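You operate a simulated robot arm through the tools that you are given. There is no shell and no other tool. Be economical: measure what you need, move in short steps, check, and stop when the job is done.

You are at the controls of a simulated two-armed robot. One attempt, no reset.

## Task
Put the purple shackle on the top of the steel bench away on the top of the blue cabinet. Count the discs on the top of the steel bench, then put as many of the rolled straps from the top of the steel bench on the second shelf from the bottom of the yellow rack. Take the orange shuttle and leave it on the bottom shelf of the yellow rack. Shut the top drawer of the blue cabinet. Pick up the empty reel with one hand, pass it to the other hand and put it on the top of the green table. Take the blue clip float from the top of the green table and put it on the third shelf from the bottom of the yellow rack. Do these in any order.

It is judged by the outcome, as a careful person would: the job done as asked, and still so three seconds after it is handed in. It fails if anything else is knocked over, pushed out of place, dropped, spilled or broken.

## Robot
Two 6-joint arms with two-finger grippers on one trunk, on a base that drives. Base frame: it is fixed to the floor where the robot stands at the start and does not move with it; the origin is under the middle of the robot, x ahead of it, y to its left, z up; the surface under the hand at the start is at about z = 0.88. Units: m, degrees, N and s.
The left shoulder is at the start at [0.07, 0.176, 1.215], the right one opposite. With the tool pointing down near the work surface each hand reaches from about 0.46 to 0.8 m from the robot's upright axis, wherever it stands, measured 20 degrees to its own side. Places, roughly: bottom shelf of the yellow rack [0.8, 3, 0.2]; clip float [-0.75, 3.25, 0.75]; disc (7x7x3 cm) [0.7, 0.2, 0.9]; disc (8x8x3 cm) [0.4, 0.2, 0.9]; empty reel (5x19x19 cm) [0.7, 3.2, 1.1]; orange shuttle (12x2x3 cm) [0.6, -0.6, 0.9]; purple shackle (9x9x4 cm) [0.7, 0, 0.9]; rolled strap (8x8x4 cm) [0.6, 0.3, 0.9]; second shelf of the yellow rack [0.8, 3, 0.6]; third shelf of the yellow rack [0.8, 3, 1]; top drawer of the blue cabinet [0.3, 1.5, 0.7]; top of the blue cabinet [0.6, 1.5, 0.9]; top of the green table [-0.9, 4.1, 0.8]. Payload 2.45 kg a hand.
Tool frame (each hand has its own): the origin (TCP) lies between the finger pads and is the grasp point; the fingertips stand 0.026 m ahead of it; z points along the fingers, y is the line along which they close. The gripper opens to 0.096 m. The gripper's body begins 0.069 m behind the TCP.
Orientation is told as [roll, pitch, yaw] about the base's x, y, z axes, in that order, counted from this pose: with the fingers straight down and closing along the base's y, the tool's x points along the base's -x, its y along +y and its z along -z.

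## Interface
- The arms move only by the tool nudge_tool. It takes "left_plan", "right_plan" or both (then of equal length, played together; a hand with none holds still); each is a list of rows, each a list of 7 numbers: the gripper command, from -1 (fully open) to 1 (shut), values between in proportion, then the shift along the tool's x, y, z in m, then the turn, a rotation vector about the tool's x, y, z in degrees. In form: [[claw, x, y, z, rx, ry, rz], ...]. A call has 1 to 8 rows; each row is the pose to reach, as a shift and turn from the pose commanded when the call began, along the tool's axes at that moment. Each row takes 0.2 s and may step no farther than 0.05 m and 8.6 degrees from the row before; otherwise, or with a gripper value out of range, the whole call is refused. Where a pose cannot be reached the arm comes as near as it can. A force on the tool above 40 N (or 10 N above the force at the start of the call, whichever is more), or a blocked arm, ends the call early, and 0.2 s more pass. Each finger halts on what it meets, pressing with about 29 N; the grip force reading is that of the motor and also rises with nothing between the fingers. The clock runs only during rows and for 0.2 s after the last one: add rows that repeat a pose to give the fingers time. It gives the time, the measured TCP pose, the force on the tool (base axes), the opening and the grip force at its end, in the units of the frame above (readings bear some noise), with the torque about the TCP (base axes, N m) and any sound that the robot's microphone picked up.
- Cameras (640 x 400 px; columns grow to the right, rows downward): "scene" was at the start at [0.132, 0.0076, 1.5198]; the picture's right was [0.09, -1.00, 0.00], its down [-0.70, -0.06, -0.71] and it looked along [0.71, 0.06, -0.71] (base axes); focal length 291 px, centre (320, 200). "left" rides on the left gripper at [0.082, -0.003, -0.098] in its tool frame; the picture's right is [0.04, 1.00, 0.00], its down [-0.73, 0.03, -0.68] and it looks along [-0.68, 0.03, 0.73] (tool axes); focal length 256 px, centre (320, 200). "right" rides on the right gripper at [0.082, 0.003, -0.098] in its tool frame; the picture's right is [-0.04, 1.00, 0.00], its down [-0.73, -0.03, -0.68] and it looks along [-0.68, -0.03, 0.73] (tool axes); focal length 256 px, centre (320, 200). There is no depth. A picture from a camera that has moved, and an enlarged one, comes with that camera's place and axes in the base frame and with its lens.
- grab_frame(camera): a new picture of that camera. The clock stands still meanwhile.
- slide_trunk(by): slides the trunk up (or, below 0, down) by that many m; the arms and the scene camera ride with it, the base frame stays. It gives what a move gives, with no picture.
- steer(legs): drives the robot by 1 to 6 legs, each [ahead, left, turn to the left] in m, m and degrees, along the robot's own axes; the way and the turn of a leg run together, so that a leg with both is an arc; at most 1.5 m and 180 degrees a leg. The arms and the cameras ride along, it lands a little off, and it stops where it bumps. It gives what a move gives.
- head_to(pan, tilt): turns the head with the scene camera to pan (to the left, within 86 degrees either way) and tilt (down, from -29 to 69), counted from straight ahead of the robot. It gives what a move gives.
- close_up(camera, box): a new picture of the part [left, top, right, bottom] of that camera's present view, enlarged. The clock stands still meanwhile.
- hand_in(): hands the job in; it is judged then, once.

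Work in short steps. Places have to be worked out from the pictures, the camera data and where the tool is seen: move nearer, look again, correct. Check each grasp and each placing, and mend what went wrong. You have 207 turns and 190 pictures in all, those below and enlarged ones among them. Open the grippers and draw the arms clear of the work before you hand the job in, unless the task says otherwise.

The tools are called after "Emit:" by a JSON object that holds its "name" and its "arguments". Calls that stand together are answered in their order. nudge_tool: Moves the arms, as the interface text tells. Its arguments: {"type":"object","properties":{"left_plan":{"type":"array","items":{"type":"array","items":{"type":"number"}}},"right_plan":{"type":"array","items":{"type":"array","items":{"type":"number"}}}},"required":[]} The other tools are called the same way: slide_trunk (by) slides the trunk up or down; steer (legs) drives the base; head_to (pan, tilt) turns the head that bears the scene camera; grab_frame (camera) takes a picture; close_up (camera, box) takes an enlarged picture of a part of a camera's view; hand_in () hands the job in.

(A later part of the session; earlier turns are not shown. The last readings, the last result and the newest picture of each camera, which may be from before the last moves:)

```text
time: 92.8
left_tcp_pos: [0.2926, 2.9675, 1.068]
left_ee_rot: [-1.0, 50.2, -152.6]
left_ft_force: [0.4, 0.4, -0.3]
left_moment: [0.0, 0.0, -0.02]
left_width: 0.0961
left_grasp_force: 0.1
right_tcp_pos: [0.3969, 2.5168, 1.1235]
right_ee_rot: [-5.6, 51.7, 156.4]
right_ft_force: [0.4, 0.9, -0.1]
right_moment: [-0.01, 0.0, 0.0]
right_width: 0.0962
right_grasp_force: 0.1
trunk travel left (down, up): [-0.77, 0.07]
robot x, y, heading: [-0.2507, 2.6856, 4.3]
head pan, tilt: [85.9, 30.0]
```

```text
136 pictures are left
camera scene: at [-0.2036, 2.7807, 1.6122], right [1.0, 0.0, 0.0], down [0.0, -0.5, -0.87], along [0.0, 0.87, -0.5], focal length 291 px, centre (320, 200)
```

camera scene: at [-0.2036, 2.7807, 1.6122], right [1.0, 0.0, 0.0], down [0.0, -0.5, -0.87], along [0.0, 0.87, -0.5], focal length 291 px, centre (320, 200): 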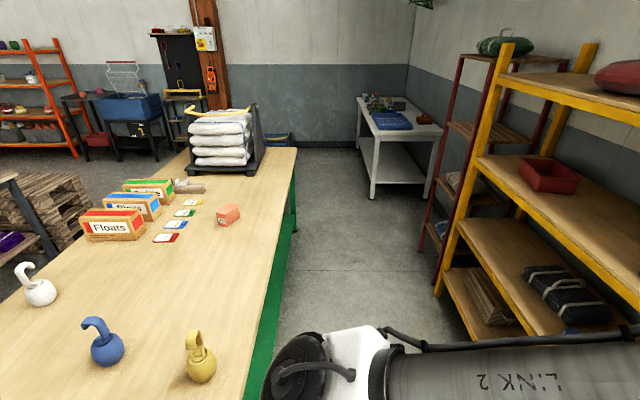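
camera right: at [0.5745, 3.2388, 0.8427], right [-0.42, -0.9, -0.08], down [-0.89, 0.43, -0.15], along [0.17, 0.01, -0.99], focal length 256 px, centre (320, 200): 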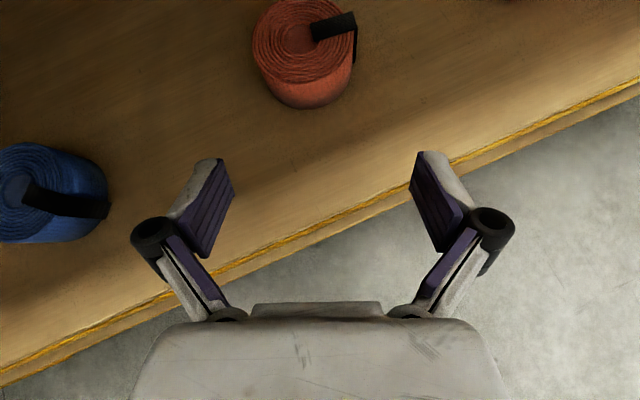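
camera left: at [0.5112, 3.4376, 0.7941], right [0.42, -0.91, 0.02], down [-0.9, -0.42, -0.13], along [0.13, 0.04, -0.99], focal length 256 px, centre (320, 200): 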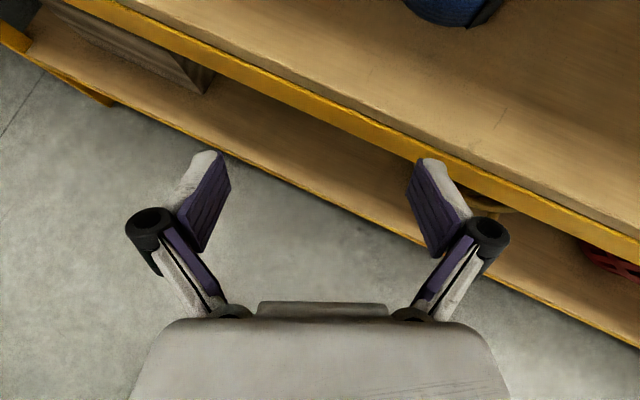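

Table and floats look undisturbed. The empty reel's centre is about (0.71, 3.16, 1.165) with its axis along y. I'll turn to ≈25° so the right tool can point straight along +x, raise the trunk, and stage nearby.

Emit:
{"name": "slide_trunk", "arguments": {"by": 0.07}}

Emit:
{"name": "steer", "arguments": {"legs": [[0, 0, 21], [0.22, 0.07, 0]]}}

Emit:
{"name": "grab_frame", "arguments": {"camera": "right"}}

Emit:
{"name": "head_to", "arguments": {"pan": -20, "tilt": 25}}

Emit:
{"name": "grab_frame", "arguments": {"camera": "scene"}}

```text
time: 93.9
left_tcp_pos: [0.2926, 2.9678, 1.1379]
left_ee_rot: [-0.8, 50.2, -152.6]
left_ft_force: [-0.2, -0.1, 0.6]
left_moment: [0.0, 0.02, 0.02]
left_width: 0.0959
left_grasp_force: 0.0
right_tcp_pos: [0.3975, 2.517, 1.194]
right_ee_rot: [-5.7, 51.8, 156.5]
right_ft_force: [0.6, 1.0, 0.2]
right_moment: [0.01, 0.01, 0.01]
right_width: 0.0958
right_grasp_force: 0.2
trunk travel left (down, up): [-0.84, 0.0]
robot x, y, heading: [-0.2551, 2.6858, 4.0]
head pan, tilt: [85.9, 30.0]
```

```text
time: 96.8
left_tcp_pos: [0.3273, 3.303, 1.1387]
left_ee_rot: [-0.9, 50.3, -131.4]
left_ft_force: [-0.6, 0.2, 0.1]
left_moment: [0.03, 0.0, 0.0]
left_width: 0.0961
left_grasp_force: 0.0
right_tcp_pos: [0.5868, 2.9191, 1.1953]
right_ee_rot: [-5.8, 51.8, 177.4]
right_ft_force: [0.5, 0.0, 0.5]
right_moment: [0.02, -0.03, 0.01]
right_width: 0.0961
right_grasp_force: 0.0
trunk travel left (down, up): [-0.84, 0.0]
robot x, y, heading: [-0.082, 2.8457, 25.2]
head pan, tilt: [85.9, 30.0]
```

```text
135 pictures are left
camera right: at [0.5608, 2.908, 1.32], right [0.01, -1.0, -0.09], down [-0.99, 0.01, -0.16], along [0.16, 0.09, -0.98], focal length 256 px, centre (320, 200)
```

right: 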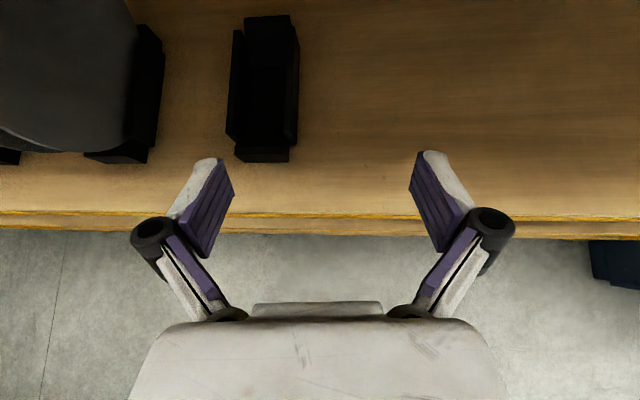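

```text
time: 98.6
left_tcp_pos: [0.3285, 3.3039, 1.1369]
left_ee_rot: [-0.9, 50.1, -131.5]
left_ft_force: [0.7, -1.0, 0.0]
left_moment: [0.02, 0.0, 0.02]
left_width: 0.096
left_grasp_force: 0.1
right_tcp_pos: [0.5882, 2.921, 1.193]
right_ee_rot: [-5.7, 51.8, 177.4]
right_ft_force: [0.7, -0.6, 0.0]
right_moment: [0.0, 0.01, -0.02]
right_width: 0.0961
right_grasp_force: 0.2
trunk travel left (down, up): [-0.84, 0.0]
robot x, y, heading: [-0.0816, 2.8435, 25.3]
head pan, tilt: [-20.0, 25.0]
```

```text
134 pictures are left
camera scene: at [0.0568, 2.8755, 1.6902], right [0.09, -1.0, 0.0], down [-0.42, -0.04, -0.91], along [0.9, 0.08, -0.42], focal length 291 px, centre (320, 200)
```

scene: 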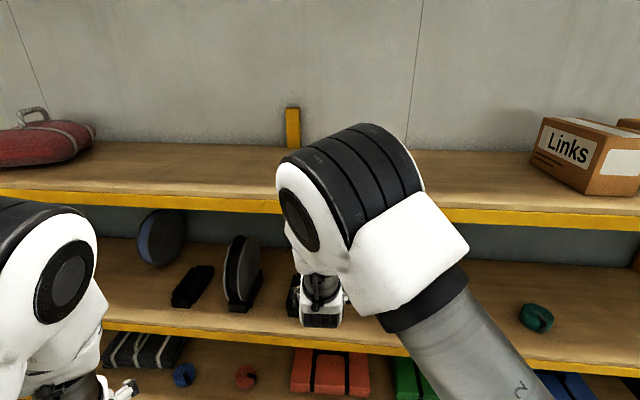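

The reel sits in the middle cradle. I retract the right hand 12 cm, turn 7° more (to free the wrist), and drive so the hand faces the reel at y≈3.163.

Emit:
{"name": "nudge_tool", "arguments": {"right_plan": [[-1, -0.025, 0.001, -0.032, 0, 0, 0], [-1, -0.05, 0.001, -0.064, 0, 0, 0], [-1, -0.074, 0.002, -0.095, 0, 0, 0]]}}

Emit:
{"name": "steer", "arguments": {"legs": [[0, 0, 7], [0.17, 0.1, 0]]}}

Emit:
{"name": "nudge_tool", "arguments": {"right_plan": [[-1, 0, 0, 0, -3.45, 0.25, -0.9], [-1, 0, 0, 0, -6.9, 0.5, -1.8]]}}

Emit:
{"name": "grab_frame", "arguments": {"camera": "right"}}

Emit:
{"name": "grab_frame", "arguments": {"camera": "scene"}}

```text
time: 99.6
left_tcp_pos: [0.329, 3.3034, 1.1385]
left_ee_rot: [-0.9, 50.2, -131.4]
left_ft_force: [0.0, 0.3, 0.5]
left_moment: [-0.02, 0.0, -0.01]
left_width: 0.0961
left_grasp_force: 0.0
right_tcp_pos: [0.5129, 2.8578, 1.157]
right_ee_rot: [-7.4, 46.2, 173.3]
right_ft_force: [0.1, 0.1, -0.2]
right_moment: [-0.02, -0.04, 0.0]
right_width: 0.0964
right_grasp_force: 0.1
right hand out of reach, approached as far as the arm can: row 1, 2, 3
trunk travel left (down, up): [-0.84, 0.0]
robot x, y, heading: [-0.0844, 2.8471, 25.4]
head pan, tilt: [-20.0, 25.0]
stopped in row 3 (right hand): the arm was blocked; the commanded pose is now the measured one
```

```text
time: 101.8
left_tcp_pos: [0.3589, 3.5252, 1.1412]
left_ee_rot: [-0.9, 50.5, -124.4]
left_ft_force: [-0.2, -0.3, -0.6]
left_moment: [0.01, -0.01, 0.0]
left_width: 0.096
left_grasp_force: 0.0
right_tcp_pos: [0.5972, 3.1043, 1.1608]
right_ee_rot: [-7.6, 46.4, -179.8]
right_ft_force: [0.0, -0.5, 0.2]
right_moment: [0.01, 0.0, 0.03]
right_width: 0.0961
right_grasp_force: 0.0
trunk travel left (down, up): [-0.84, 0.0]
robot x, y, heading: [0.0128, 3.0198, 32.3]
head pan, tilt: [-20.0, 25.0]
```

```text
time: 102.4
left_tcp_pos: [0.3597, 3.5258, 1.1389]
left_ee_rot: [-0.9, 50.2, -124.5]
left_ft_force: [0.7, -0.3, 0.1]
left_moment: [0.0, -0.02, 0.0]
left_width: 0.0962
left_grasp_force: 0.1
right_tcp_pos: [0.6053, 3.0933, 1.1577]
right_ee_rot: [-2.5, 45.0, 177.1]
right_ft_force: [-0.6, -0.6, -0.1]
right_moment: [0.0, 0.0, -0.01]
right_width: 0.0963
right_grasp_force: 0.1
trunk travel left (down, up): [-0.84, 0.0]
robot x, y, heading: [0.0103, 3.0219, 32.6]
head pan, tilt: [-20.0, 25.0]
```

```text
133 pictures are left
camera right: at [0.5938, 3.0854, 1.2849], right [-0.05, -1.0, -0.06], down [-1.0, 0.05, -0.04], along [0.04, 0.06, -1.0], focal length 256 px, centre (320, 200)
```

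right: 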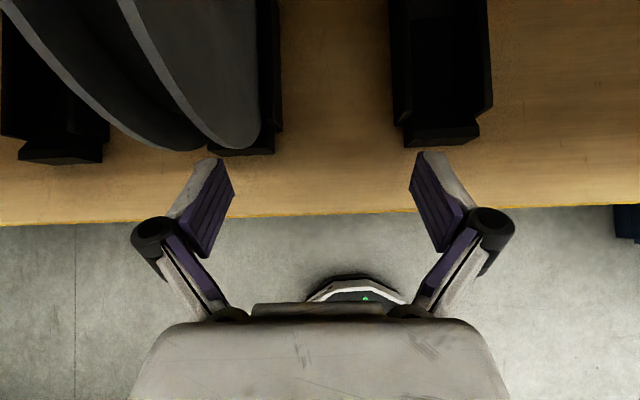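

```text
132 pictures are left
camera scene: at [0.1421, 3.0666, 1.6903], right [0.21, -0.98, 0.0], down [-0.41, -0.09, -0.91], along [0.89, 0.19, -0.42], focal length 291 px, centre (320, 200)
```

scene: 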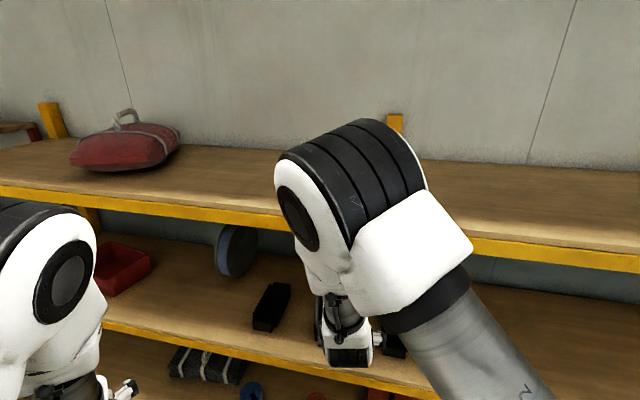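

The arm can't fold more; the hand is right beside the reel. I back off 6 cm, shift 7 cm left, then re-measure.

Emit:
{"name": "steer", "arguments": {"legs": [[-0.05, 0.032, 0], [0.038, 0.059, 0]]}}

Emit:
{"name": "grab_frame", "arguments": {"camera": "right"}}

Emit:
{"name": "head_to", "arguments": {"pan": 5, "tilt": 30}}

Emit:
{"name": "grab_frame", "arguments": {"camera": "scene"}}

```text
time: 103.9
left_tcp_pos: [0.3042, 3.5895, 1.1392]
left_ee_rot: [-1.4, 50.4, -124.9]
left_ft_force: [-0.8, -0.3, -0.4]
left_moment: [0.01, 0.02, 0.08]
left_width: 0.0963
left_grasp_force: 0.1
right_tcp_pos: [0.55, 3.1573, 1.155]
right_ee_rot: [-2.8, 44.9, 177.1]
right_ft_force: [0.7, -1.4, 0.5]
right_moment: [0.05, 0.03, 0.05]
right_width: 0.0961
right_grasp_force: 0.1
trunk travel left (down, up): [-0.84, 0.0]
robot x, y, heading: [-0.047, 3.0918, 32.1]
head pan, tilt: [-20.0, 25.0]
```

```text
131 pictures are left
camera right: at [0.5392, 3.1491, 1.2828], right [-0.05, -1.0, -0.06], down [-1.0, 0.05, -0.04], along [0.04, 0.06, -1.0], focal length 256 px, centre (320, 200)
```

right: 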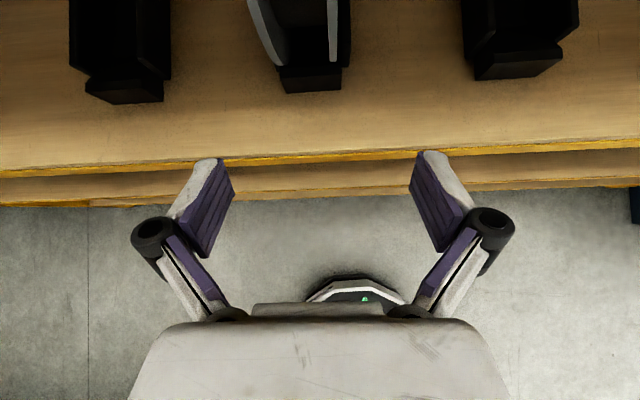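

```text
time: 104.8
left_tcp_pos: [0.3024, 3.5983, 1.1375]
left_ee_rot: [-0.7, 50.2, -124.4]
left_ft_force: [0.0, 1.1, -0.7]
left_moment: [0.02, -0.01, -0.03]
left_width: 0.096
left_grasp_force: 0.0
right_tcp_pos: [0.5453, 3.1639, 1.1552]
right_ee_rot: [-2.5, 44.8, 176.9]
right_ft_force: [0.2, -0.6, -0.3]
right_moment: [-0.02, -0.02, 0.01]
right_width: 0.096
right_grasp_force: 0.0
trunk travel left (down, up): [-0.84, 0.0]
robot x, y, heading: [-0.0477, 3.0905, 32.2]
head pan, tilt: [5.0, 30.0]
```

```text
130 pictures are left
camera scene: at [0.0654, 3.1762, 1.6822], right [0.6, -0.8, 0.0], down [-0.4, -0.3, -0.87], along [0.69, 0.52, -0.5], focal length 291 px, centre (320, 200)
```

scene: 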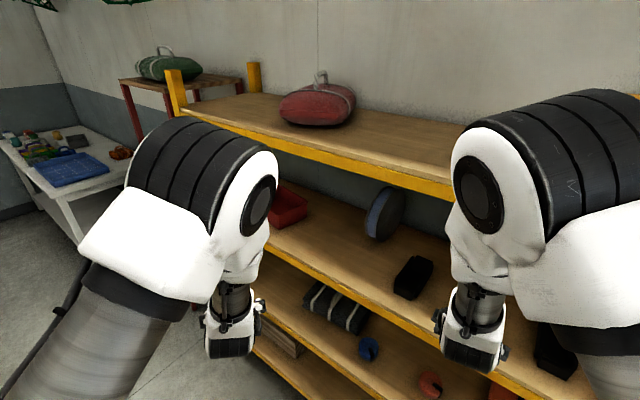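

Reel centre y≈3.168, well within the open fingers. I advance 10 cm forward and 2 cm up so the fingers straddle both flanges.

Emit:
{"name": "nudge_tool", "arguments": {"right_plan": [[-1, 0.028, -0.007, 0.019, 0, 0, 0], [-1, 0.056, -0.011, 0.038, 0, 0, 0], [-1, 0.084, -0.011, 0.057, 0, 0, 0]]}}

Emit:
{"name": "grab_frame", "arguments": {"camera": "right"}}

```text
time: 105.6
left_tcp_pos: [0.3037, 3.5958, 1.1386]
left_ee_rot: [-1.0, 50.2, -124.5]
left_ft_force: [-1.3, 0.3, 0.1]
left_moment: [0.04, 0.02, 0.02]
left_width: 0.0961
left_grasp_force: 0.1
right_tcp_pos: [0.6494, 3.1722, 1.1783]
right_ee_rot: [-2.4, 45.0, 177.3]
right_ft_force: [0.4, 0.4, -0.1]
right_moment: [0.01, 0.01, -0.01]
right_width: 0.0959
right_grasp_force: 0.1
trunk travel left (down, up): [-0.84, 0.0]
robot x, y, heading: [-0.0496, 3.0921, 32.4]
head pan, tilt: [5.0, 30.0]
```

```text
129 pictures are left
camera right: at [0.6379, 3.1634, 1.3049], right [-0.05, -1.0, -0.06], down [-1.0, 0.05, -0.04], along [0.04, 0.06, -1.0], focal length 256 px, centre (320, 200)
```

right: 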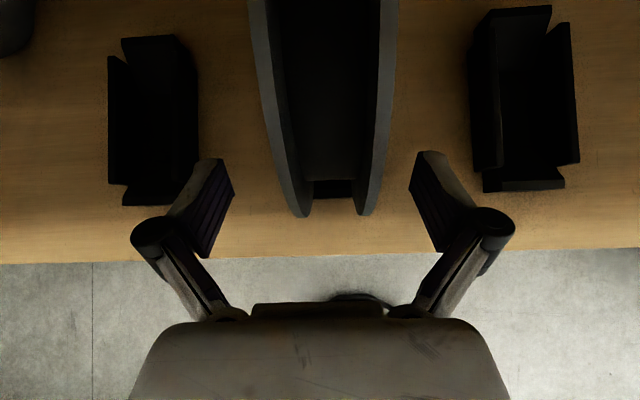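

Flanges are nicely between the fingers. Close, then lift straight up.

Emit:
{"name": "nudge_tool", "arguments": {"right_plan": [[-0.3, 0.005, 0.001, 0.01, 0, 0, 0], [0.4, 0.005, 0.001, 0.01, 0, 0, 0], [1, 0.005, 0.001, 0.01, 0, 0, 0], [1, 0.005, 0.001, 0.01, 0, 0, 0], [1, 0.005, 0.001, 0.01, 0, 0, 0]]}}

Emit:
{"name": "grab_frame", "arguments": {"camera": "right"}}

```text
time: 106.8
left_tcp_pos: [0.3023, 3.5947, 1.1398]
left_ee_rot: [-0.9, 50.4, -124.6]
left_ft_force: [-0.5, 0.1, 0.7]
left_moment: [-0.01, 0.0, -0.01]
left_width: 0.0959
left_grasp_force: 0.1
right_tcp_pos: [0.6581, 3.1692, 1.1752]
right_ee_rot: [-2.4, 45.1, 177.1]
right_ft_force: [2.6, -6.8, 5.0]
right_moment: [-0.79, -0.63, -0.19]
right_width: 0.0416
right_grasp_force: 29.0
trunk travel left (down, up): [-0.84, 0.0]
robot x, y, heading: [-0.0455, 3.0883, 32.1]
head pan, tilt: [5.0, 30.0]
```

```text
128 pictures are left
camera right: at [0.646, 3.1613, 1.3021], right [-0.05, -1.0, -0.06], down [-1.0, 0.05, -0.04], along [0.04, 0.06, -1.0], focal length 256 px, centre (320, 200)
```

right: 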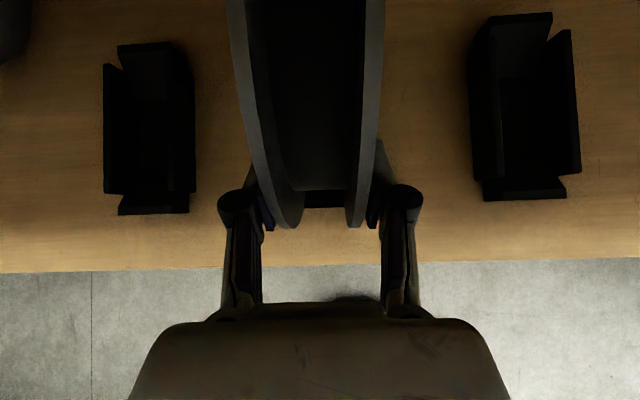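

Grip 4.2 cm on both flanges. Lift 4.5 cm, keeping the camera under the shelf above, and check.

Emit:
{"name": "nudge_tool", "arguments": {"right_plan": [[1, 0.011, 0, -0.0105, 0, 0, 0], [1, 0.022, 0, -0.021, 0, 0, 0], [1, 0.032, 0, -0.0316, 0, 0, 0]]}}

Emit:
{"name": "grab_frame", "arguments": {"camera": "right"}}

Emit:
{"name": "head_to", "arguments": {"pan": -10, "tilt": 25}}

Emit:
{"name": "grab_frame", "arguments": {"camera": "scene"}}

```text
time: 107.6
left_tcp_pos: [0.3019, 3.5976, 1.1381]
left_ee_rot: [-0.9, 50.2, -124.4]
left_ft_force: [1.2, 0.0, 0.2]
left_moment: [0.01, -0.04, -0.01]
left_width: 0.0957
left_grasp_force: 0.0
right_tcp_pos: [0.6594, 3.1682, 1.2178]
right_ee_rot: [-2.3, 45.0, 177.3]
right_ft_force: [0.4, 0.2, -3.0]
right_moment: [-0.02, 0.2, -0.01]
right_width: 0.0421
right_grasp_force: 29.0
trunk travel left (down, up): [-0.84, 0.0]
robot x, y, heading: [-0.0485, 3.0882, 32.5]
head pan, tilt: [5.0, 30.0]
```

```text
127 pictures are left
camera right: at [0.6474, 3.162, 1.345], right [-0.05, -1.0, -0.06], down [-1.0, 0.05, -0.04], along [0.04, 0.05, -1.0], focal length 256 px, centre (320, 200)
```

right: 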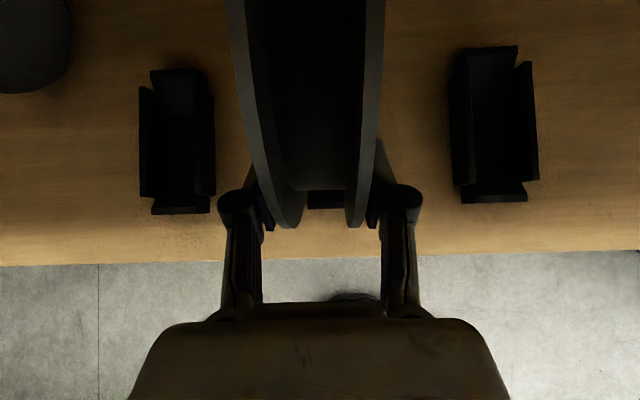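

```text
time: 108.4
left_tcp_pos: [0.3033, 3.5962, 1.1387]
left_ee_rot: [-0.9, 50.2, -124.5]
left_ft_force: [0.1, -0.9, 0.0]
left_moment: [0.01, 0.0, -0.02]
left_width: 0.096
left_grasp_force: 0.0
right_tcp_pos: [0.6587, 3.1698, 1.2176]
right_ee_rot: [-2.3, 45.0, 177.3]
right_ft_force: [-0.1, 0.1, -3.1]
right_moment: [0.01, 0.2, -0.08]
right_width: 0.0414
right_grasp_force: 28.9
trunk travel left (down, up): [-0.84, 0.0]
robot x, y, heading: [-0.0484, 3.0909, 32.2]
head pan, tilt: [-10.0, 25.0]
```

```text
126 pictures are left
camera scene: at [0.0806, 3.1533, 1.6901], right [0.38, -0.93, 0.0], down [-0.39, -0.16, -0.91], along [0.84, 0.34, -0.42], focal length 291 px, centre (320, 200)
```

scene: 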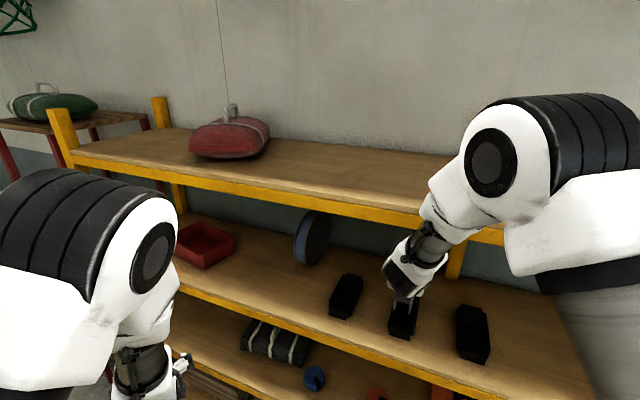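

The reel is out of its cradle. I pull it 6 cm toward me and raise 3 cm more so it clears the neighbouring cradle.

Emit:
{"name": "nudge_tool", "arguments": {"right_plan": [[1, -0.021, 0, -0.021, 0, 0, 0], [1, -0.042, 0.001, -0.0425, 0, 0, 0], [1, -0.021, 0.001, -0.0635, 0, 0, 0]]}}

Emit:
{"name": "grab_frame", "arguments": {"camera": "scene"}}

```text
time: 109.2
left_tcp_pos: [0.3027, 3.5948, 1.1385]
left_ee_rot: [-1.0, 50.3, -124.5]
left_ft_force: [-0.4, -0.4, -0.2]
left_moment: [0.05, 0.01, -0.01]
left_width: 0.0961
left_grasp_force: 0.0
right_tcp_pos: [0.5968, 3.1677, 1.2465]
right_ee_rot: [-2.4, 44.9, 177.2]
right_ft_force: [-0.2, -0.1, -2.5]
right_moment: [0.0, 0.18, -0.02]
right_width: 0.0417
right_grasp_force: 29.1
trunk travel left (down, up): [-0.84, 0.0]
robot x, y, heading: [-0.049, 3.0938, 32.1]
head pan, tilt: [-10.0, 25.0]
```

```text
125 pictures are left
camera scene: at [0.08, 3.152, 1.6902], right [0.38, -0.93, 0.0], down [-0.39, -0.16, -0.91], along [0.84, 0.34, -0.42], focal length 291 px, centre (320, 200)
```

scene: 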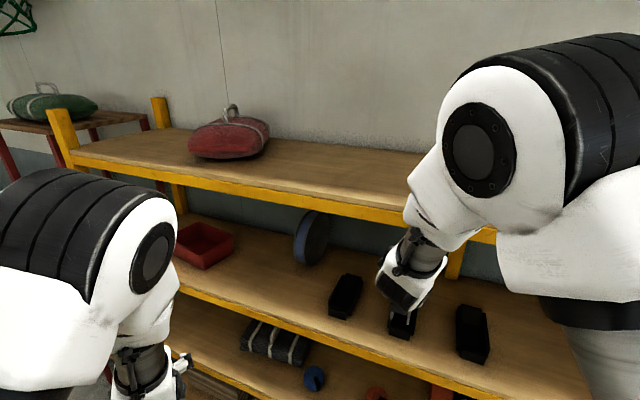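

Now slide out along −y and then back away from the rack.

Emit:
{"name": "steer", "arguments": {"legs": [[-0.191, -0.305, 0], [-0.21, 0.132, 0]]}}

Emit:
{"name": "grab_frame", "arguments": {"camera": "scene"}}

Emit:
{"name": "grab_frame", "arguments": {"camera": "right"}}

```text
time: 112.9
left_tcp_pos: [0.0602, 3.2348, 1.1366]
left_ee_rot: [-1.0, 50.2, -125.1]
left_ft_force: [0.9, 0.5, -1.2]
left_moment: [0.0, -0.01, 0.02]
left_width: 0.096
left_grasp_force: 0.1
right_tcp_pos: [0.3515, 2.8052, 1.2454]
right_ee_rot: [-2.3, 45.0, 176.7]
right_ft_force: [-0.8, 0.3, -3.2]
right_moment: [0.03, 0.2, 0.03]
right_width: 0.0415
right_grasp_force: 29.0
trunk travel left (down, up): [-0.84, 0.0]
robot x, y, heading: [-0.3008, 2.728, 31.8]
head pan, tilt: [-10.0, 25.0]
```

```text
124 pictures are left
camera scene: at [-0.1648, 2.7938, 1.6898], right [0.37, -0.93, 0.0], down [-0.39, -0.16, -0.91], along [0.84, 0.34, -0.42], focal length 291 px, centre (320, 200)
```

scene: 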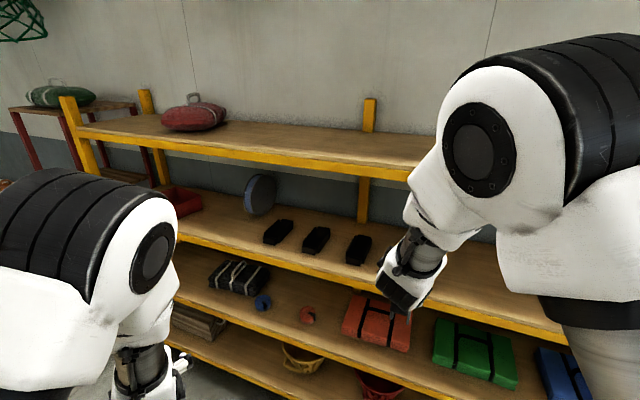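

```text
123 pictures are left
camera right: at [0.3401, 2.7978, 1.3726], right [-0.06, -1.0, -0.06], down [-1.0, 0.06, -0.04], along [0.04, 0.06, -1.0], focal length 256 px, centre (320, 200)
```

right: 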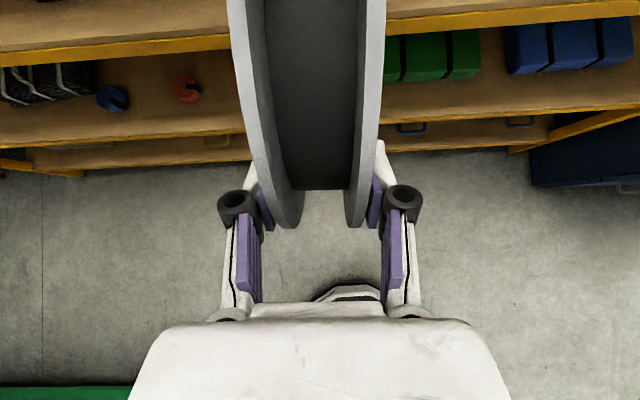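

Reel clear of the rack. For the hand-over I go to open floor around (−0.75, 2.0).

Emit:
{"name": "steer", "arguments": {"legs": [[-0.767, -0.383, 0]]}}

Emit:
{"name": "nudge_tool", "arguments": {"right_plan": [[1, 0, 0, 0, 4.9, -4.4, 4.65], [1, 0, 0, 0, 9.8, -8.8, 9.3], [1, 0, 0, 0, 14.7, -13.2, 13.95], [1, 0, 0, 0, 19.6, -17.6, 18.6], [1, 0, 0, 0, 24.5, -22, 23.25], [1, 0, 0, 0, 29.4, -26.4, 27.9], [1, 0, 0, 0, 34.3, -30.8, 32.55], [1, 0, 0, 0, 39.2, -35.2, 37.2]]}}

Emit:
{"name": "nudge_tool", "arguments": {"right_plan": [[1, 0, 0, 0, 4.9, -4.4, 4.65], [1, 0, 0, 0, 9.8, -8.8, 9.3], [1, 0, 0, 0, 14.7, -13.2, 13.95]]}}

Emit:
{"name": "grab_frame", "arguments": {"camera": "scene"}}

```text
time: 117.5
left_tcp_pos: [-0.3973, 2.502, 1.1381]
left_ee_rot: [-0.9, 50.2, -124.7]
left_ft_force: [-0.9, -0.3, 1.0]
left_moment: [-0.03, 0.03, 0.03]
left_width: 0.096
left_grasp_force: 0.1
right_tcp_pos: [-0.1054, 2.075, 1.2454]
right_ee_rot: [-2.3, 44.9, 177.3]
right_ft_force: [-0.6, -0.5, -2.6]
right_moment: [0.04, 0.27, -0.03]
right_width: 0.0414
right_grasp_force: 28.9
trunk travel left (down, up): [-0.84, 0.0]
robot x, y, heading: [-0.7528, 1.9976, 32.0]
head pan, tilt: [-10.0, 25.0]
```

```text
time: 119.3
left_tcp_pos: [-0.3966, 2.4986, 1.1399]
left_ee_rot: [-1.1, 50.4, -125.0]
left_ft_force: [-0.1, 0.0, 0.9]
left_moment: [0.02, -0.01, 0.02]
left_width: 0.0961
left_grasp_force: 0.0
right_tcp_pos: [-0.103, 2.0715, 1.2458]
right_ee_rot: [-51.6, -2.8, 159.4]
right_ft_force: [1.1, 0.2, -3.2]
right_moment: [-0.11, 0.13, 0.03]
right_width: 0.0417
right_grasp_force: 29.4
right hand out of reach, approached as far as the arm can: row 4, 5, 6
trunk travel left (down, up): [-0.84, 0.0]
robot x, y, heading: [-0.752, 2.0003, 32.0]
head pan, tilt: [-10.0, 25.0]
```

```text
time: 120.1
left_tcp_pos: [-0.3976, 2.503, 1.1377]
left_ee_rot: [-0.9, 50.1, -124.7]
left_ft_force: [0.5, 0.0, 0.2]
left_moment: [0.02, 0.01, -0.03]
left_width: 0.0962
left_grasp_force: 0.0
right_tcp_pos: [-0.1061, 2.0748, 1.2462]
right_ee_rot: [-67.1, -21.5, 163.8]
right_ft_force: [-0.2, -0.3, -2.8]
right_moment: [-0.17, 0.12, -0.01]
right_width: 0.0414
right_grasp_force: 29.3
trunk travel left (down, up): [-0.84, 0.0]
robot x, y, heading: [-0.7504, 2.0008, 32.2]
head pan, tilt: [-10.0, 25.0]
```

```text
122 pictures are left
camera scene: at [-0.6218, 2.0604, 1.6902], right [0.38, -0.93, 0.0], down [-0.39, -0.16, -0.91], along [0.84, 0.34, -0.42], focal length 291 px, centre (320, 200)
```

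scene: 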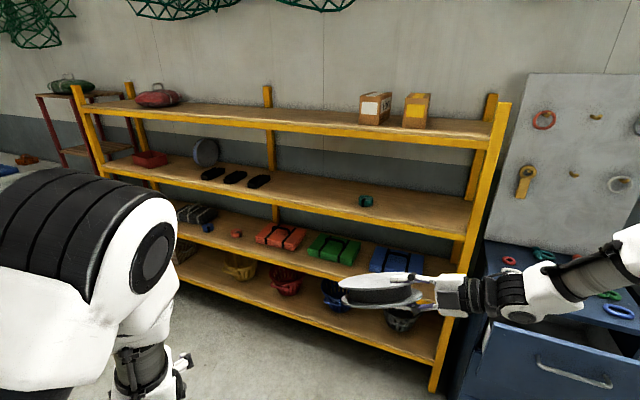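

Right hand now presents the reel nearly flat. I rotate the left tool to the mirrored orientation (pointing right‑forward, closing vertically).

Emit:
{"name": "nudge_tool", "arguments": {"left_plan": [[-1, 0, 0, 0, -4.6, -4.06, -5.77], [-1, 0, 0, 0, -9.2, -8.12, -11.53], [-1, 0, 0, 0, -13.8, -12.17, -17.3], [-1, 0, 0, 0, -18.4, -16.23, -23.06], [-1, 0, 0, 0, -23.0, -20.3, -28.8], [-1, 0, 0, 0, -27.6, -24.35, -34.6], [-1, 0, 0, 0, -32.2, -28.4, -40.36], [-1, 0, 0, 0, -36.8, -32.5, -46.1]]}}

Emit:
{"name": "nudge_tool", "arguments": {"left_plan": [[-1, 0, 0, 0, -4.6, -4.06, -5.77], [-1, 0, 0, 0, -9.2, -8.12, -11.53], [-1, 0, 0, 0, -13.8, -12.17, -17.3]], "right_plan": [[1, 0, 0, 0, 0, 0, 0], [1, 0, 0, 0, 0, 0, 0], [1, 0, 0, 0, 0, 0, 0]]}}

Emit:
{"name": "grab_frame", "arguments": {"camera": "right"}}

Emit:
{"name": "grab_frame", "arguments": {"camera": "left"}}

```text
time: 121.9
left_tcp_pos: [-0.5092, 2.5313, 1.179]
left_ee_rot: [53.1, 0.5, -95.9]
left_ft_force: [-0.4, 0.1, 0.6]
left_moment: [-0.02, -0.02, 0.0]
left_width: 0.0963
left_grasp_force: 0.1
left hand out of reach, approached as far as the arm can: row 2, 3, 4, 5, 6, 7, 8
right_tcp_pos: [-0.1078, 2.0744, 1.2476]
right_ee_rot: [-67.1, -21.1, 163.8]
right_ft_force: [-0.8, 0.0, -2.4]
right_moment: [-0.19, 0.09, -0.04]
right_width: 0.0414
right_grasp_force: 29.8
trunk travel left (down, up): [-0.84, 0.0]
robot x, y, heading: [-0.751, 1.9978, 32.3]
head pan, tilt: [-10.0, 25.0]
```

```text
time: 122.7
left_tcp_pos: [-0.5031, 2.5317, 1.1795]
left_ee_rot: [67.3, -20.5, -97.9]
left_ft_force: [1.1, 0.1, -0.8]
left_moment: [0.0, 0.0, 0.01]
left_width: 0.0961
left_grasp_force: 0.1
right_tcp_pos: [-0.1053, 2.0745, 1.2455]
right_ee_rot: [-66.9, -21.2, 163.7]
right_ft_force: [0.8, 0.4, -3.8]
right_moment: [-0.13, 0.09, 0.04]
right_width: 0.0414
right_grasp_force: 29.0
trunk travel left (down, up): [-0.84, 0.0]
robot x, y, heading: [-0.7528, 1.999, 32.2]
head pan, tilt: [-10.0, 25.0]
```

```text
121 pictures are left
camera right: at [-0.0453, 1.9615, 1.2496], right [-0.47, -0.27, -0.84], down [-0.73, -0.43, 0.54], along [-0.51, 0.86, 0.0], focal length 256 px, centre (320, 200)
```

right: 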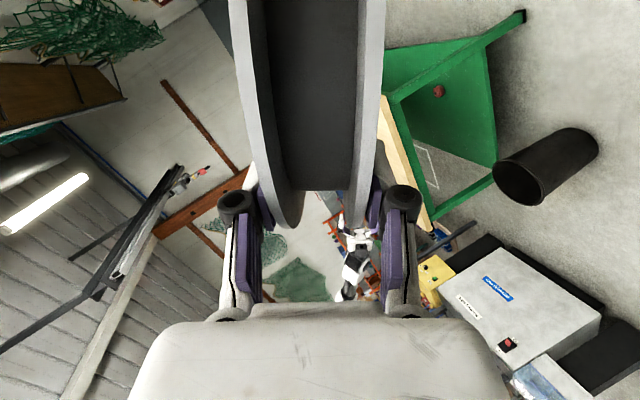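

```text
120 pictures are left
camera left: at [-0.5821, 2.6312, 1.1838], right [0.43, 0.3, 0.85], down [-0.69, -0.5, 0.53], along [0.58, -0.81, 0.0], focal length 256 px, centre (320, 200)
```

left: 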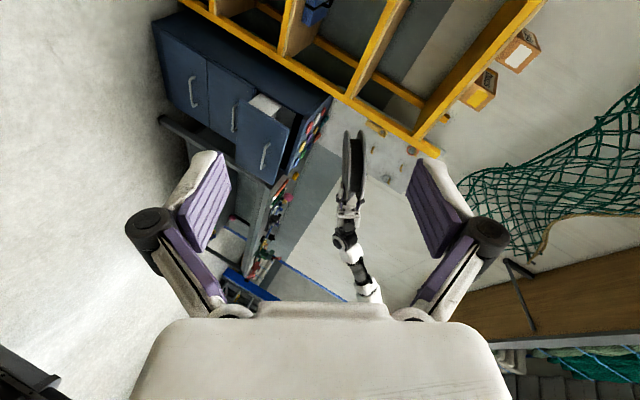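

Geometry is good: the two tools are at 90° with parallel closing axes. I move the right hand 17 cm to robot‑left and the left hand to a pre-grasp 12 cm short of the reel rim.

Emit:
{"name": "nudge_tool", "arguments": {"left_plan": [[-1, -0.0307, 0.0175, 0.03, 0, 0, 0], [-1, -0.0613, 0.035, 0.06, 0, 0, 0], [-1, -0.092, 0.0525, 0.09, 0, 0, 0], [-1, -0.1227, 0.07, 0.12, 0, 0, 0], [-1, -0.1533, 0.0875, 0.15, 0, 0, 0], [-1, -0.184, 0.105, 0.18, 0, 0, 0]], "right_plan": [[1, -0.03, 0, 0.03, 0, 0, 0], [1, -0.06, -0.001, 0.06, 0, 0, 0], [1, -0.09, -0.002, 0.09, 0, 0, 0], [1, -0.118, -0.002, 0.121, 0, 0, 0], [1, -0.118, -0.002, 0.121, 0, 0, 0], [1, -0.118, -0.002, 0.121, 0, 0, 0]]}}

Emit:
{"name": "grab_frame", "arguments": {"camera": "left"}}

Emit:
{"name": "head_to", "arguments": {"pan": 5, "tilt": 35}}

Emit:
{"name": "grab_frame", "arguments": {"camera": "scene"}}

```text
time: 124.1
left_tcp_pos: [-0.3178, 2.3336, 1.2718]
left_ee_rot: [67.0, -20.2, -97.8]
left_ft_force: [0.5, 0.2, 0.4]
left_moment: [0.01, 0.0, 0.05]
left_width: 0.0958
left_grasp_force: 0.1
right_tcp_pos: [-0.1919, 2.213, 1.2471]
right_ee_rot: [-67.3, -21.5, 163.9]
right_ft_force: [-0.6, -0.6, -2.3]
right_moment: [-0.18, 0.08, 0.0]
right_width: 0.0417
right_grasp_force: 29.0
trunk travel left (down, up): [-0.84, 0.0]
robot x, y, heading: [-0.7489, 1.9968, 32.1]
head pan, tilt: [-10.0, 25.0]
```

```text
119 pictures are left
camera left: at [-0.3961, 2.4339, 1.2756], right [0.43, 0.3, 0.85], down [-0.69, -0.5, 0.53], along [0.58, -0.81, -0.01], focal length 256 px, centre (320, 200)
```

left: 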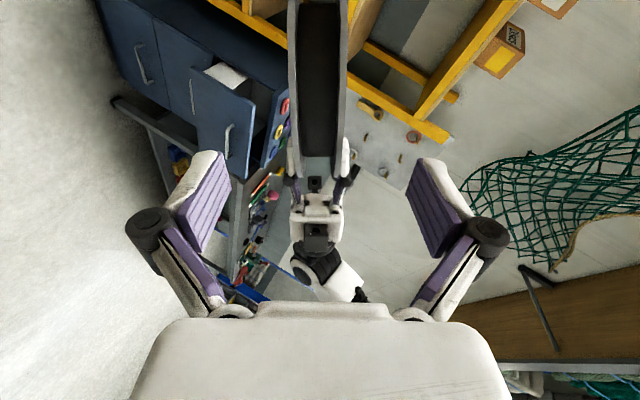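

```text
time: 124.9
left_tcp_pos: [-0.32, 2.3389, 1.2703]
left_ee_rot: [67.1, -20.5, -97.9]
left_ft_force: [-0.4, 0.5, 0.3]
left_moment: [-0.03, -0.02, 0.01]
left_width: 0.096
left_grasp_force: 0.1
right_tcp_pos: [-0.1947, 2.2176, 1.2475]
right_ee_rot: [-67.1, -21.3, 163.6]
right_ft_force: [-0.3, 0.2, -3.0]
right_moment: [-0.17, 0.13, 0.01]
right_width: 0.0416
right_grasp_force: 28.5
trunk travel left (down, up): [-0.84, 0.0]
robot x, y, heading: [-0.7495, 1.9999, 32.1]
head pan, tilt: [5.0, 35.0]
```

```text
118 pictures are left
camera scene: at [-0.6373, 2.0786, 1.6744], right [0.6, -0.8, 0.0], down [-0.46, -0.35, -0.82], along [0.65, 0.49, -0.57], focal length 291 px, centre (320, 200)
```

scene: 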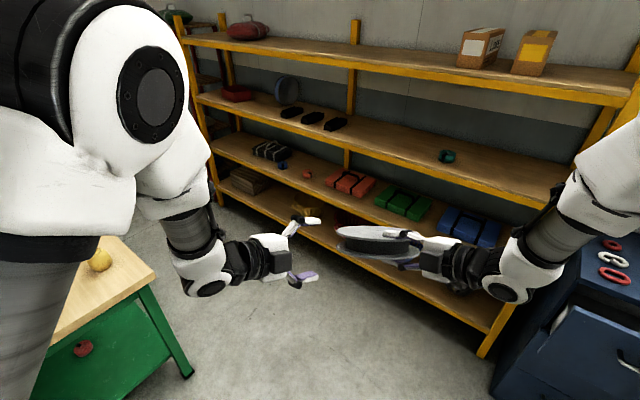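

Aligned. I advance the left hand ~9 cm and check before closing.

Emit:
{"name": "nudge_tool", "arguments": {"left_plan": [[-1, 0, 0, 0.03, 0, 0, 0], [-1, 0, 0, 0.06, 0, 0, 0], [-1, 0, 0, 0.09, 0, 0, 0]]}}

Emit:
{"name": "grab_frame", "arguments": {"camera": "left"}}

Emit:
{"name": "close_up", "arguments": {"camera": "scene", "box": [230, 150, 550, 350]}}

```text
time: 125.9
left_tcp_pos: [-0.2367, 2.342, 1.2509]
left_ee_rot: [69.2, -23.0, -95.6]
left_ft_force: [0.2, -0.8, 0.1]
left_moment: [0.05, 0.0, -0.02]
left_width: 0.0959
left_grasp_force: 0.1
right_tcp_pos: [-0.1937, 2.2168, 1.2461]
right_ee_rot: [-67.0, -21.3, 163.7]
right_ft_force: [0.2, -0.1, -3.1]
right_moment: [-0.19, 0.1, 0.0]
right_width: 0.0416
right_grasp_force: 28.9
trunk travel left (down, up): [-0.84, 0.0]
robot x, y, heading: [-0.75, 1.9976, 32.0]
head pan, tilt: [5.0, 35.0]
stopped in row 3 (left hand): the arm was blocked; the commanded pose is now the measured one
```

```text
117 pictures are left
camera left: at [-0.3221, 2.438, 1.2467], right [0.39, 0.37, 0.84], down [-0.68, -0.51, 0.53], along [0.62, -0.78, 0.05], focal length 256 px, centre (320, 200)
```

left: 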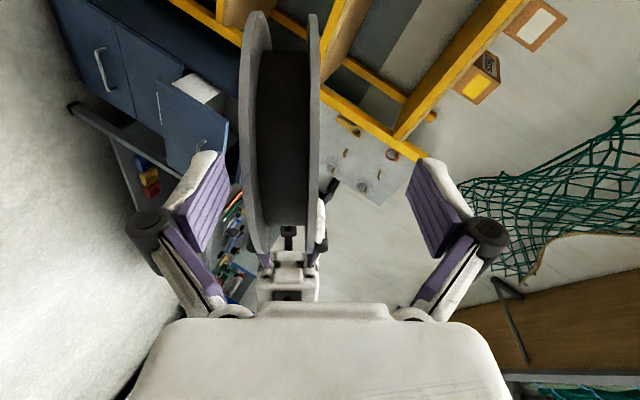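

```text
2.00 times, centred on (390, 250) of scene
camera zoom: at [-0.6369, 2.0775, 1.6744], right [0.6, -0.8, 0.0], down [-0.46, -0.35, -0.82], along [0.65, 0.5, -0.57], focal length 583 px, centre (180, 100)
```

zoom: 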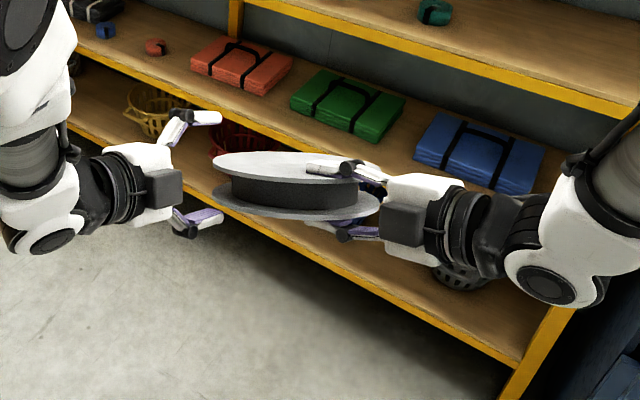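

The left arm hit a joint limit slightly off-line; the reel is ~2–3 cm off in closing direction and ~4 cm too far. I bring the reel to it with the right hand instead.

Emit:
{"name": "nudge_tool", "arguments": {"right_plan": [[1, -0.013, -0.008, 0.003, 0, 0, 0], [1, -0.026, -0.016, 0.007, 0, 0, 0], [1, -0.039, -0.0243, 0.01, 0, 0, 0]]}}

Emit:
{"name": "grab_frame", "arguments": {"camera": "left"}}

Emit:
{"name": "close_up", "arguments": {"camera": "scene", "box": [230, 150, 550, 350]}}

```text
time: 126.7
left_tcp_pos: [-0.2377, 2.3419, 1.2511]
left_ee_rot: [69.4, -23.0, -95.7]
left_ft_force: [0.1, -0.4, -0.7]
left_moment: [-0.01, -0.02, 0.01]
left_width: 0.0961
left_grasp_force: 0.1
right_tcp_pos: [-0.2163, 2.2454, 1.2795]
right_ee_rot: [-67.0, -21.3, 163.6]
right_ft_force: [0.8, -0.6, -2.8]
right_moment: [-0.19, 0.07, -0.03]
right_width: 0.0418
right_grasp_force: 28.9
trunk travel left (down, up): [-0.84, 0.0]
robot x, y, heading: [-0.7491, 2.0006, 32.1]
head pan, tilt: [5.0, 35.0]
```

```text
115 pictures are left
camera left: at [-0.323, 2.4389, 1.2472], right [0.39, 0.37, 0.85], down [-0.68, -0.51, 0.53], along [0.62, -0.78, 0.05], focal length 256 px, centre (320, 200)
```

left: 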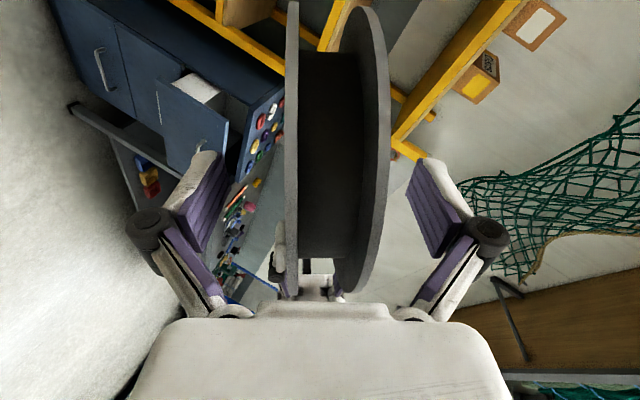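

```text
2.00 times, centred on (390, 250) of scene
camera zoom: at [-0.6383, 2.079, 1.6744], right [0.6, -0.8, 0.0], down [-0.46, -0.35, -0.82], along [0.65, 0.49, -0.57], focal length 583 px, centre (180, 100)
```

zoom: 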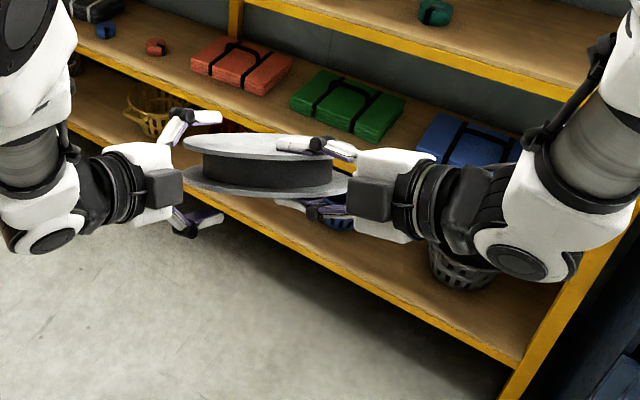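

Nearly there: 1 cm down in closing direction and 8 mm closer, then close the left hand.

Emit:
{"name": "nudge_tool", "arguments": {"right_plan": [[1, -0.004, 0.005, 0, 0, 0, 0], [1, -0.008, 0.011, 0, 0, 0, 0], [1, -0.008, 0.011, 0, 0, 0, 0]]}}

Emit:
{"name": "nudge_tool", "arguments": {"left_plan": [[-0.2, 0, 0, 0, 0, 0, 0], [0.2, 0, 0, 0, 0, 0, 0], [0.6, 0, 0, 0, 0, 0, 0], [1, 0, 0, 0, 0, 0, 0], [1, 0, 0, 0, 0, 0, 0]]}}

Emit:
{"name": "grab_frame", "arguments": {"camera": "left"}}

Emit:
{"name": "close_up", "arguments": {"camera": "scene", "box": [230, 150, 550, 350]}}

```text
time: 127.5
left_tcp_pos: [-0.2373, 2.3428, 1.2513]
left_ee_rot: [69.4, -23.0, -95.8]
left_ft_force: [-0.8, 0.8, -0.8]
left_moment: [0.0, 0.01, -0.05]
left_width: 0.0959
left_grasp_force: 0.0
right_tcp_pos: [-0.2282, 2.2432, 1.2726]
right_ee_rot: [-67.1, -21.3, 163.8]
right_ft_force: [-0.3, 0.1, -3.1]
right_moment: [-0.16, 0.11, -0.01]
right_width: 0.0418
right_grasp_force: 29.1
trunk travel left (down, up): [-0.84, 0.0]
robot x, y, heading: [-0.7488, 1.9979, 32.4]
head pan, tilt: [5.0, 35.0]
```

```text
time: 128.7
left_tcp_pos: [-0.24, 2.342, 1.2495]
left_ee_rot: [69.1, -23.0, -95.6]
left_ft_force: [-17.9, 5.1, -20.7]
left_moment: [1.04, 0.8, -0.84]
left_width: 0.0434
left_grasp_force: 29.5
right_tcp_pos: [-0.2278, 2.2427, 1.274]
right_ee_rot: [-67.2, -21.3, 163.8]
right_ft_force: [16.8, -4.9, 22.2]
right_moment: [0.98, -0.86, -0.92]
right_width: 0.042
right_grasp_force: 29.1
trunk travel left (down, up): [-0.84, 0.0]
robot x, y, heading: [-0.7516, 1.9978, 32.1]
head pan, tilt: [5.0, 35.0]
```

```text
113 pictures are left
camera left: at [-0.3229, 2.4386, 1.2459], right [0.39, 0.37, 0.84], down [-0.68, -0.51, 0.54], along [0.62, -0.78, 0.05], focal length 256 px, centre (320, 200)
```

left: 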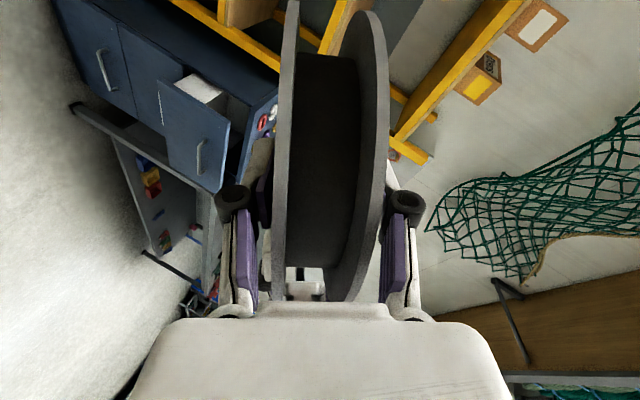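

```text
2.00 times, centred on (390, 250) of scene
camera zoom: at [-0.6372, 2.0787, 1.6744], right [0.6, -0.8, 0.0], down [-0.46, -0.35, -0.82], along [0.65, 0.49, -0.57], focal length 583 px, centre (180, 100)
```

zoom: 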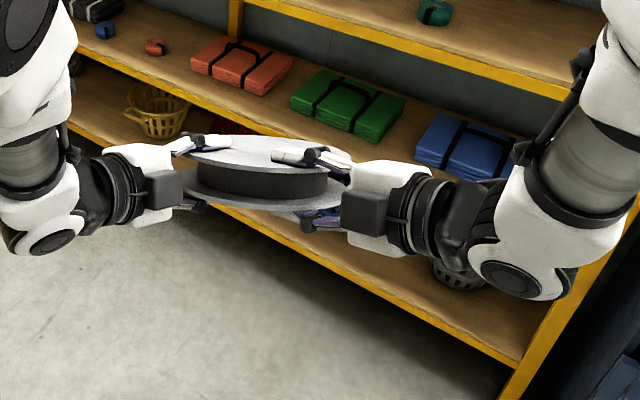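

Handed grip works but is deep; a shallower grip is better for laying it down. I open the left slightly, back out 2.8 cm with a small alignment rotation, and re-close.

Emit:
{"name": "nudge_tool", "arguments": {"left_plan": [[0.2, 0, 0, 0, 0, 0, 0], [-0.4, 0, 0, 0, 0, 0, 0], [-0.4, 0, -0.004, -0.014, 1.5, 0, 1.2], [-0.4, 0, -0.008, -0.028, 2.9, 0, 2.4], [-0.4, 0, -0.008, -0.028, 2.9, 0, 2.4]]}}

Emit:
{"name": "nudge_tool", "arguments": {"left_plan": [[0, 0, 0, 0, 0, 0, 0], [0.6, 0, 0, 0, 0, 0, 0], [1, 0, 0, 0, 0, 0, 0], [1, 0, 0, 0, 0, 0, 0]]}}

Emit:
{"name": "grab_frame", "arguments": {"camera": "left"}}

```text
time: 129.9
left_tcp_pos: [-0.266, 2.3436, 1.2525]
left_ee_rot: [66.7, -20.5, -97.0]
left_ft_force: [-0.8, -0.3, -0.3]
left_moment: [-0.01, 0.01, -0.03]
left_width: 0.0671
left_grasp_force: 0.0
right_tcp_pos: [-0.2283, 2.2434, 1.2721]
right_ee_rot: [-67.0, -21.3, 163.7]
right_ft_force: [0.2, -0.2, -3.8]
right_moment: [-0.17, 0.11, 0.02]
right_width: 0.0415
right_grasp_force: 28.9
trunk travel left (down, up): [-0.84, 0.0]
robot x, y, heading: [-0.7485, 1.9985, 32.4]
head pan, tilt: [5.0, 35.0]
```

```text
time: 130.9
left_tcp_pos: [-0.2663, 2.3457, 1.2541]
left_ee_rot: [66.9, -20.6, -96.8]
left_ft_force: [2.1, 9.6, 14.7]
left_moment: [-0.88, -0.21, 0.58]
left_width: 0.0421
left_grasp_force: 29.4
right_tcp_pos: [-0.2307, 2.243, 1.2705]
right_ee_rot: [-66.8, -21.3, 163.6]
right_ft_force: [-2.6, -10.8, -17.5]
right_moment: [-0.99, -0.15, 0.06]
right_width: 0.0417
right_grasp_force: 28.4
trunk travel left (down, up): [-0.84, 0.0]
robot x, y, heading: [-0.7507, 2.0008, 32.1]
head pan, tilt: [5.0, 35.0]
```

```text
111 pictures are left
camera left: at [-0.3467, 2.4441, 1.2575], right [0.43, 0.31, 0.85], down [-0.68, -0.51, 0.53], along [0.59, -0.8, -0.01], focal length 256 px, centre (320, 200)
```

left: 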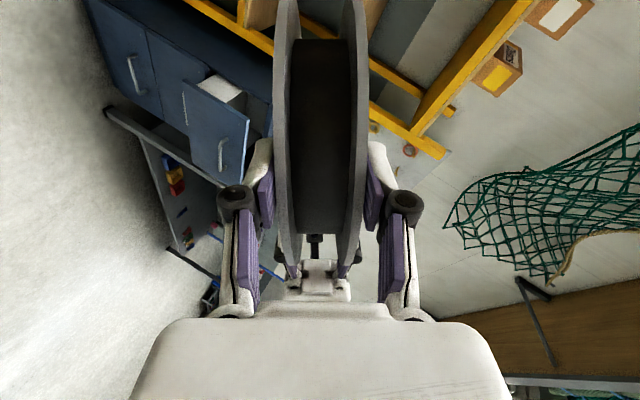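

Good parallel grip (4.2 cm). Now release the right hand and withdraw it along its axis.

Emit:
{"name": "nudge_tool", "arguments": {"right_plan": [[0.3, 0, 0, 0, 0, 0, 0], [-0.4, 0, 0, 0, 0, 0, 0], [-0.6, 0, 0, 0, 0, 0, 0], [-0.6, 0, 0, -0.03, 0, 0, 0], [-0.6, 0, 0, -0.07, 0, 0, 0], [-0.6, 0, 0, -0.11, 0, 0, 0], [-0.6, 0, 0, -0.15, 0, 0, 0]]}}

Emit:
{"name": "grab_frame", "arguments": {"camera": "scene"}}

Emit:
{"name": "grab_frame", "arguments": {"camera": "left"}}

```text
time: 132.5
left_tcp_pos: [-0.2672, 2.3407, 1.2531]
left_ee_rot: [66.7, -20.3, -96.7]
left_ft_force: [-0.5, -1.3, -1.0]
left_moment: [0.16, 0.23, 0.03]
left_width: 0.0416
left_grasp_force: 28.6
right_tcp_pos: [-0.2473, 2.1012, 1.3254]
right_ee_rot: [-67.2, -21.4, 163.9]
right_ft_force: [0.4, -1.1, 1.1]
right_moment: [0.02, -0.02, -0.04]
right_width: 0.077
right_grasp_force: 0.1
trunk travel left (down, up): [-0.84, 0.0]
robot x, y, heading: [-0.7548, 1.9996, 32.2]
head pan, tilt: [5.0, 35.0]
```

```text
110 pictures are left
camera scene: at [-0.6375, 2.0731, 1.6747], right [0.6, -0.8, 0.0], down [-0.46, -0.34, -0.82], along [0.65, 0.5, -0.57], focal length 291 px, centre (320, 200)
```

scene: 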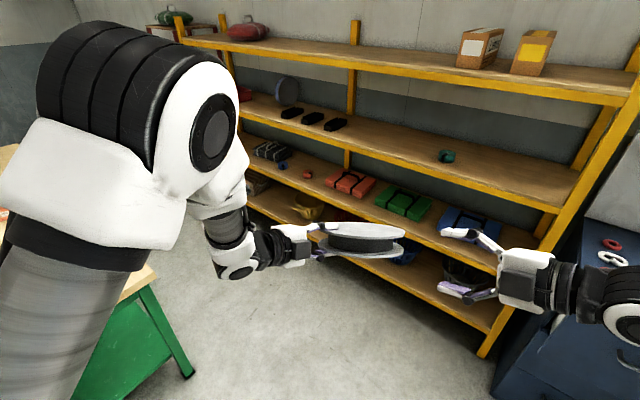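

```text
109 pictures are left
camera left: at [-0.3472, 2.4398, 1.2584], right [0.43, 0.31, 0.85], down [-0.68, -0.51, 0.53], along [0.59, -0.8, -0.01], focal length 256 px, centre (320, 200)
```

left: 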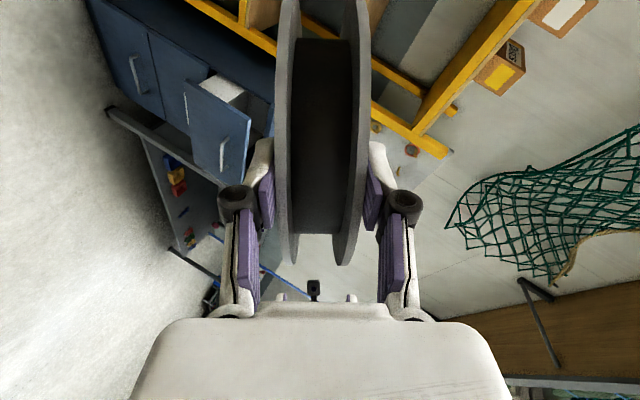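

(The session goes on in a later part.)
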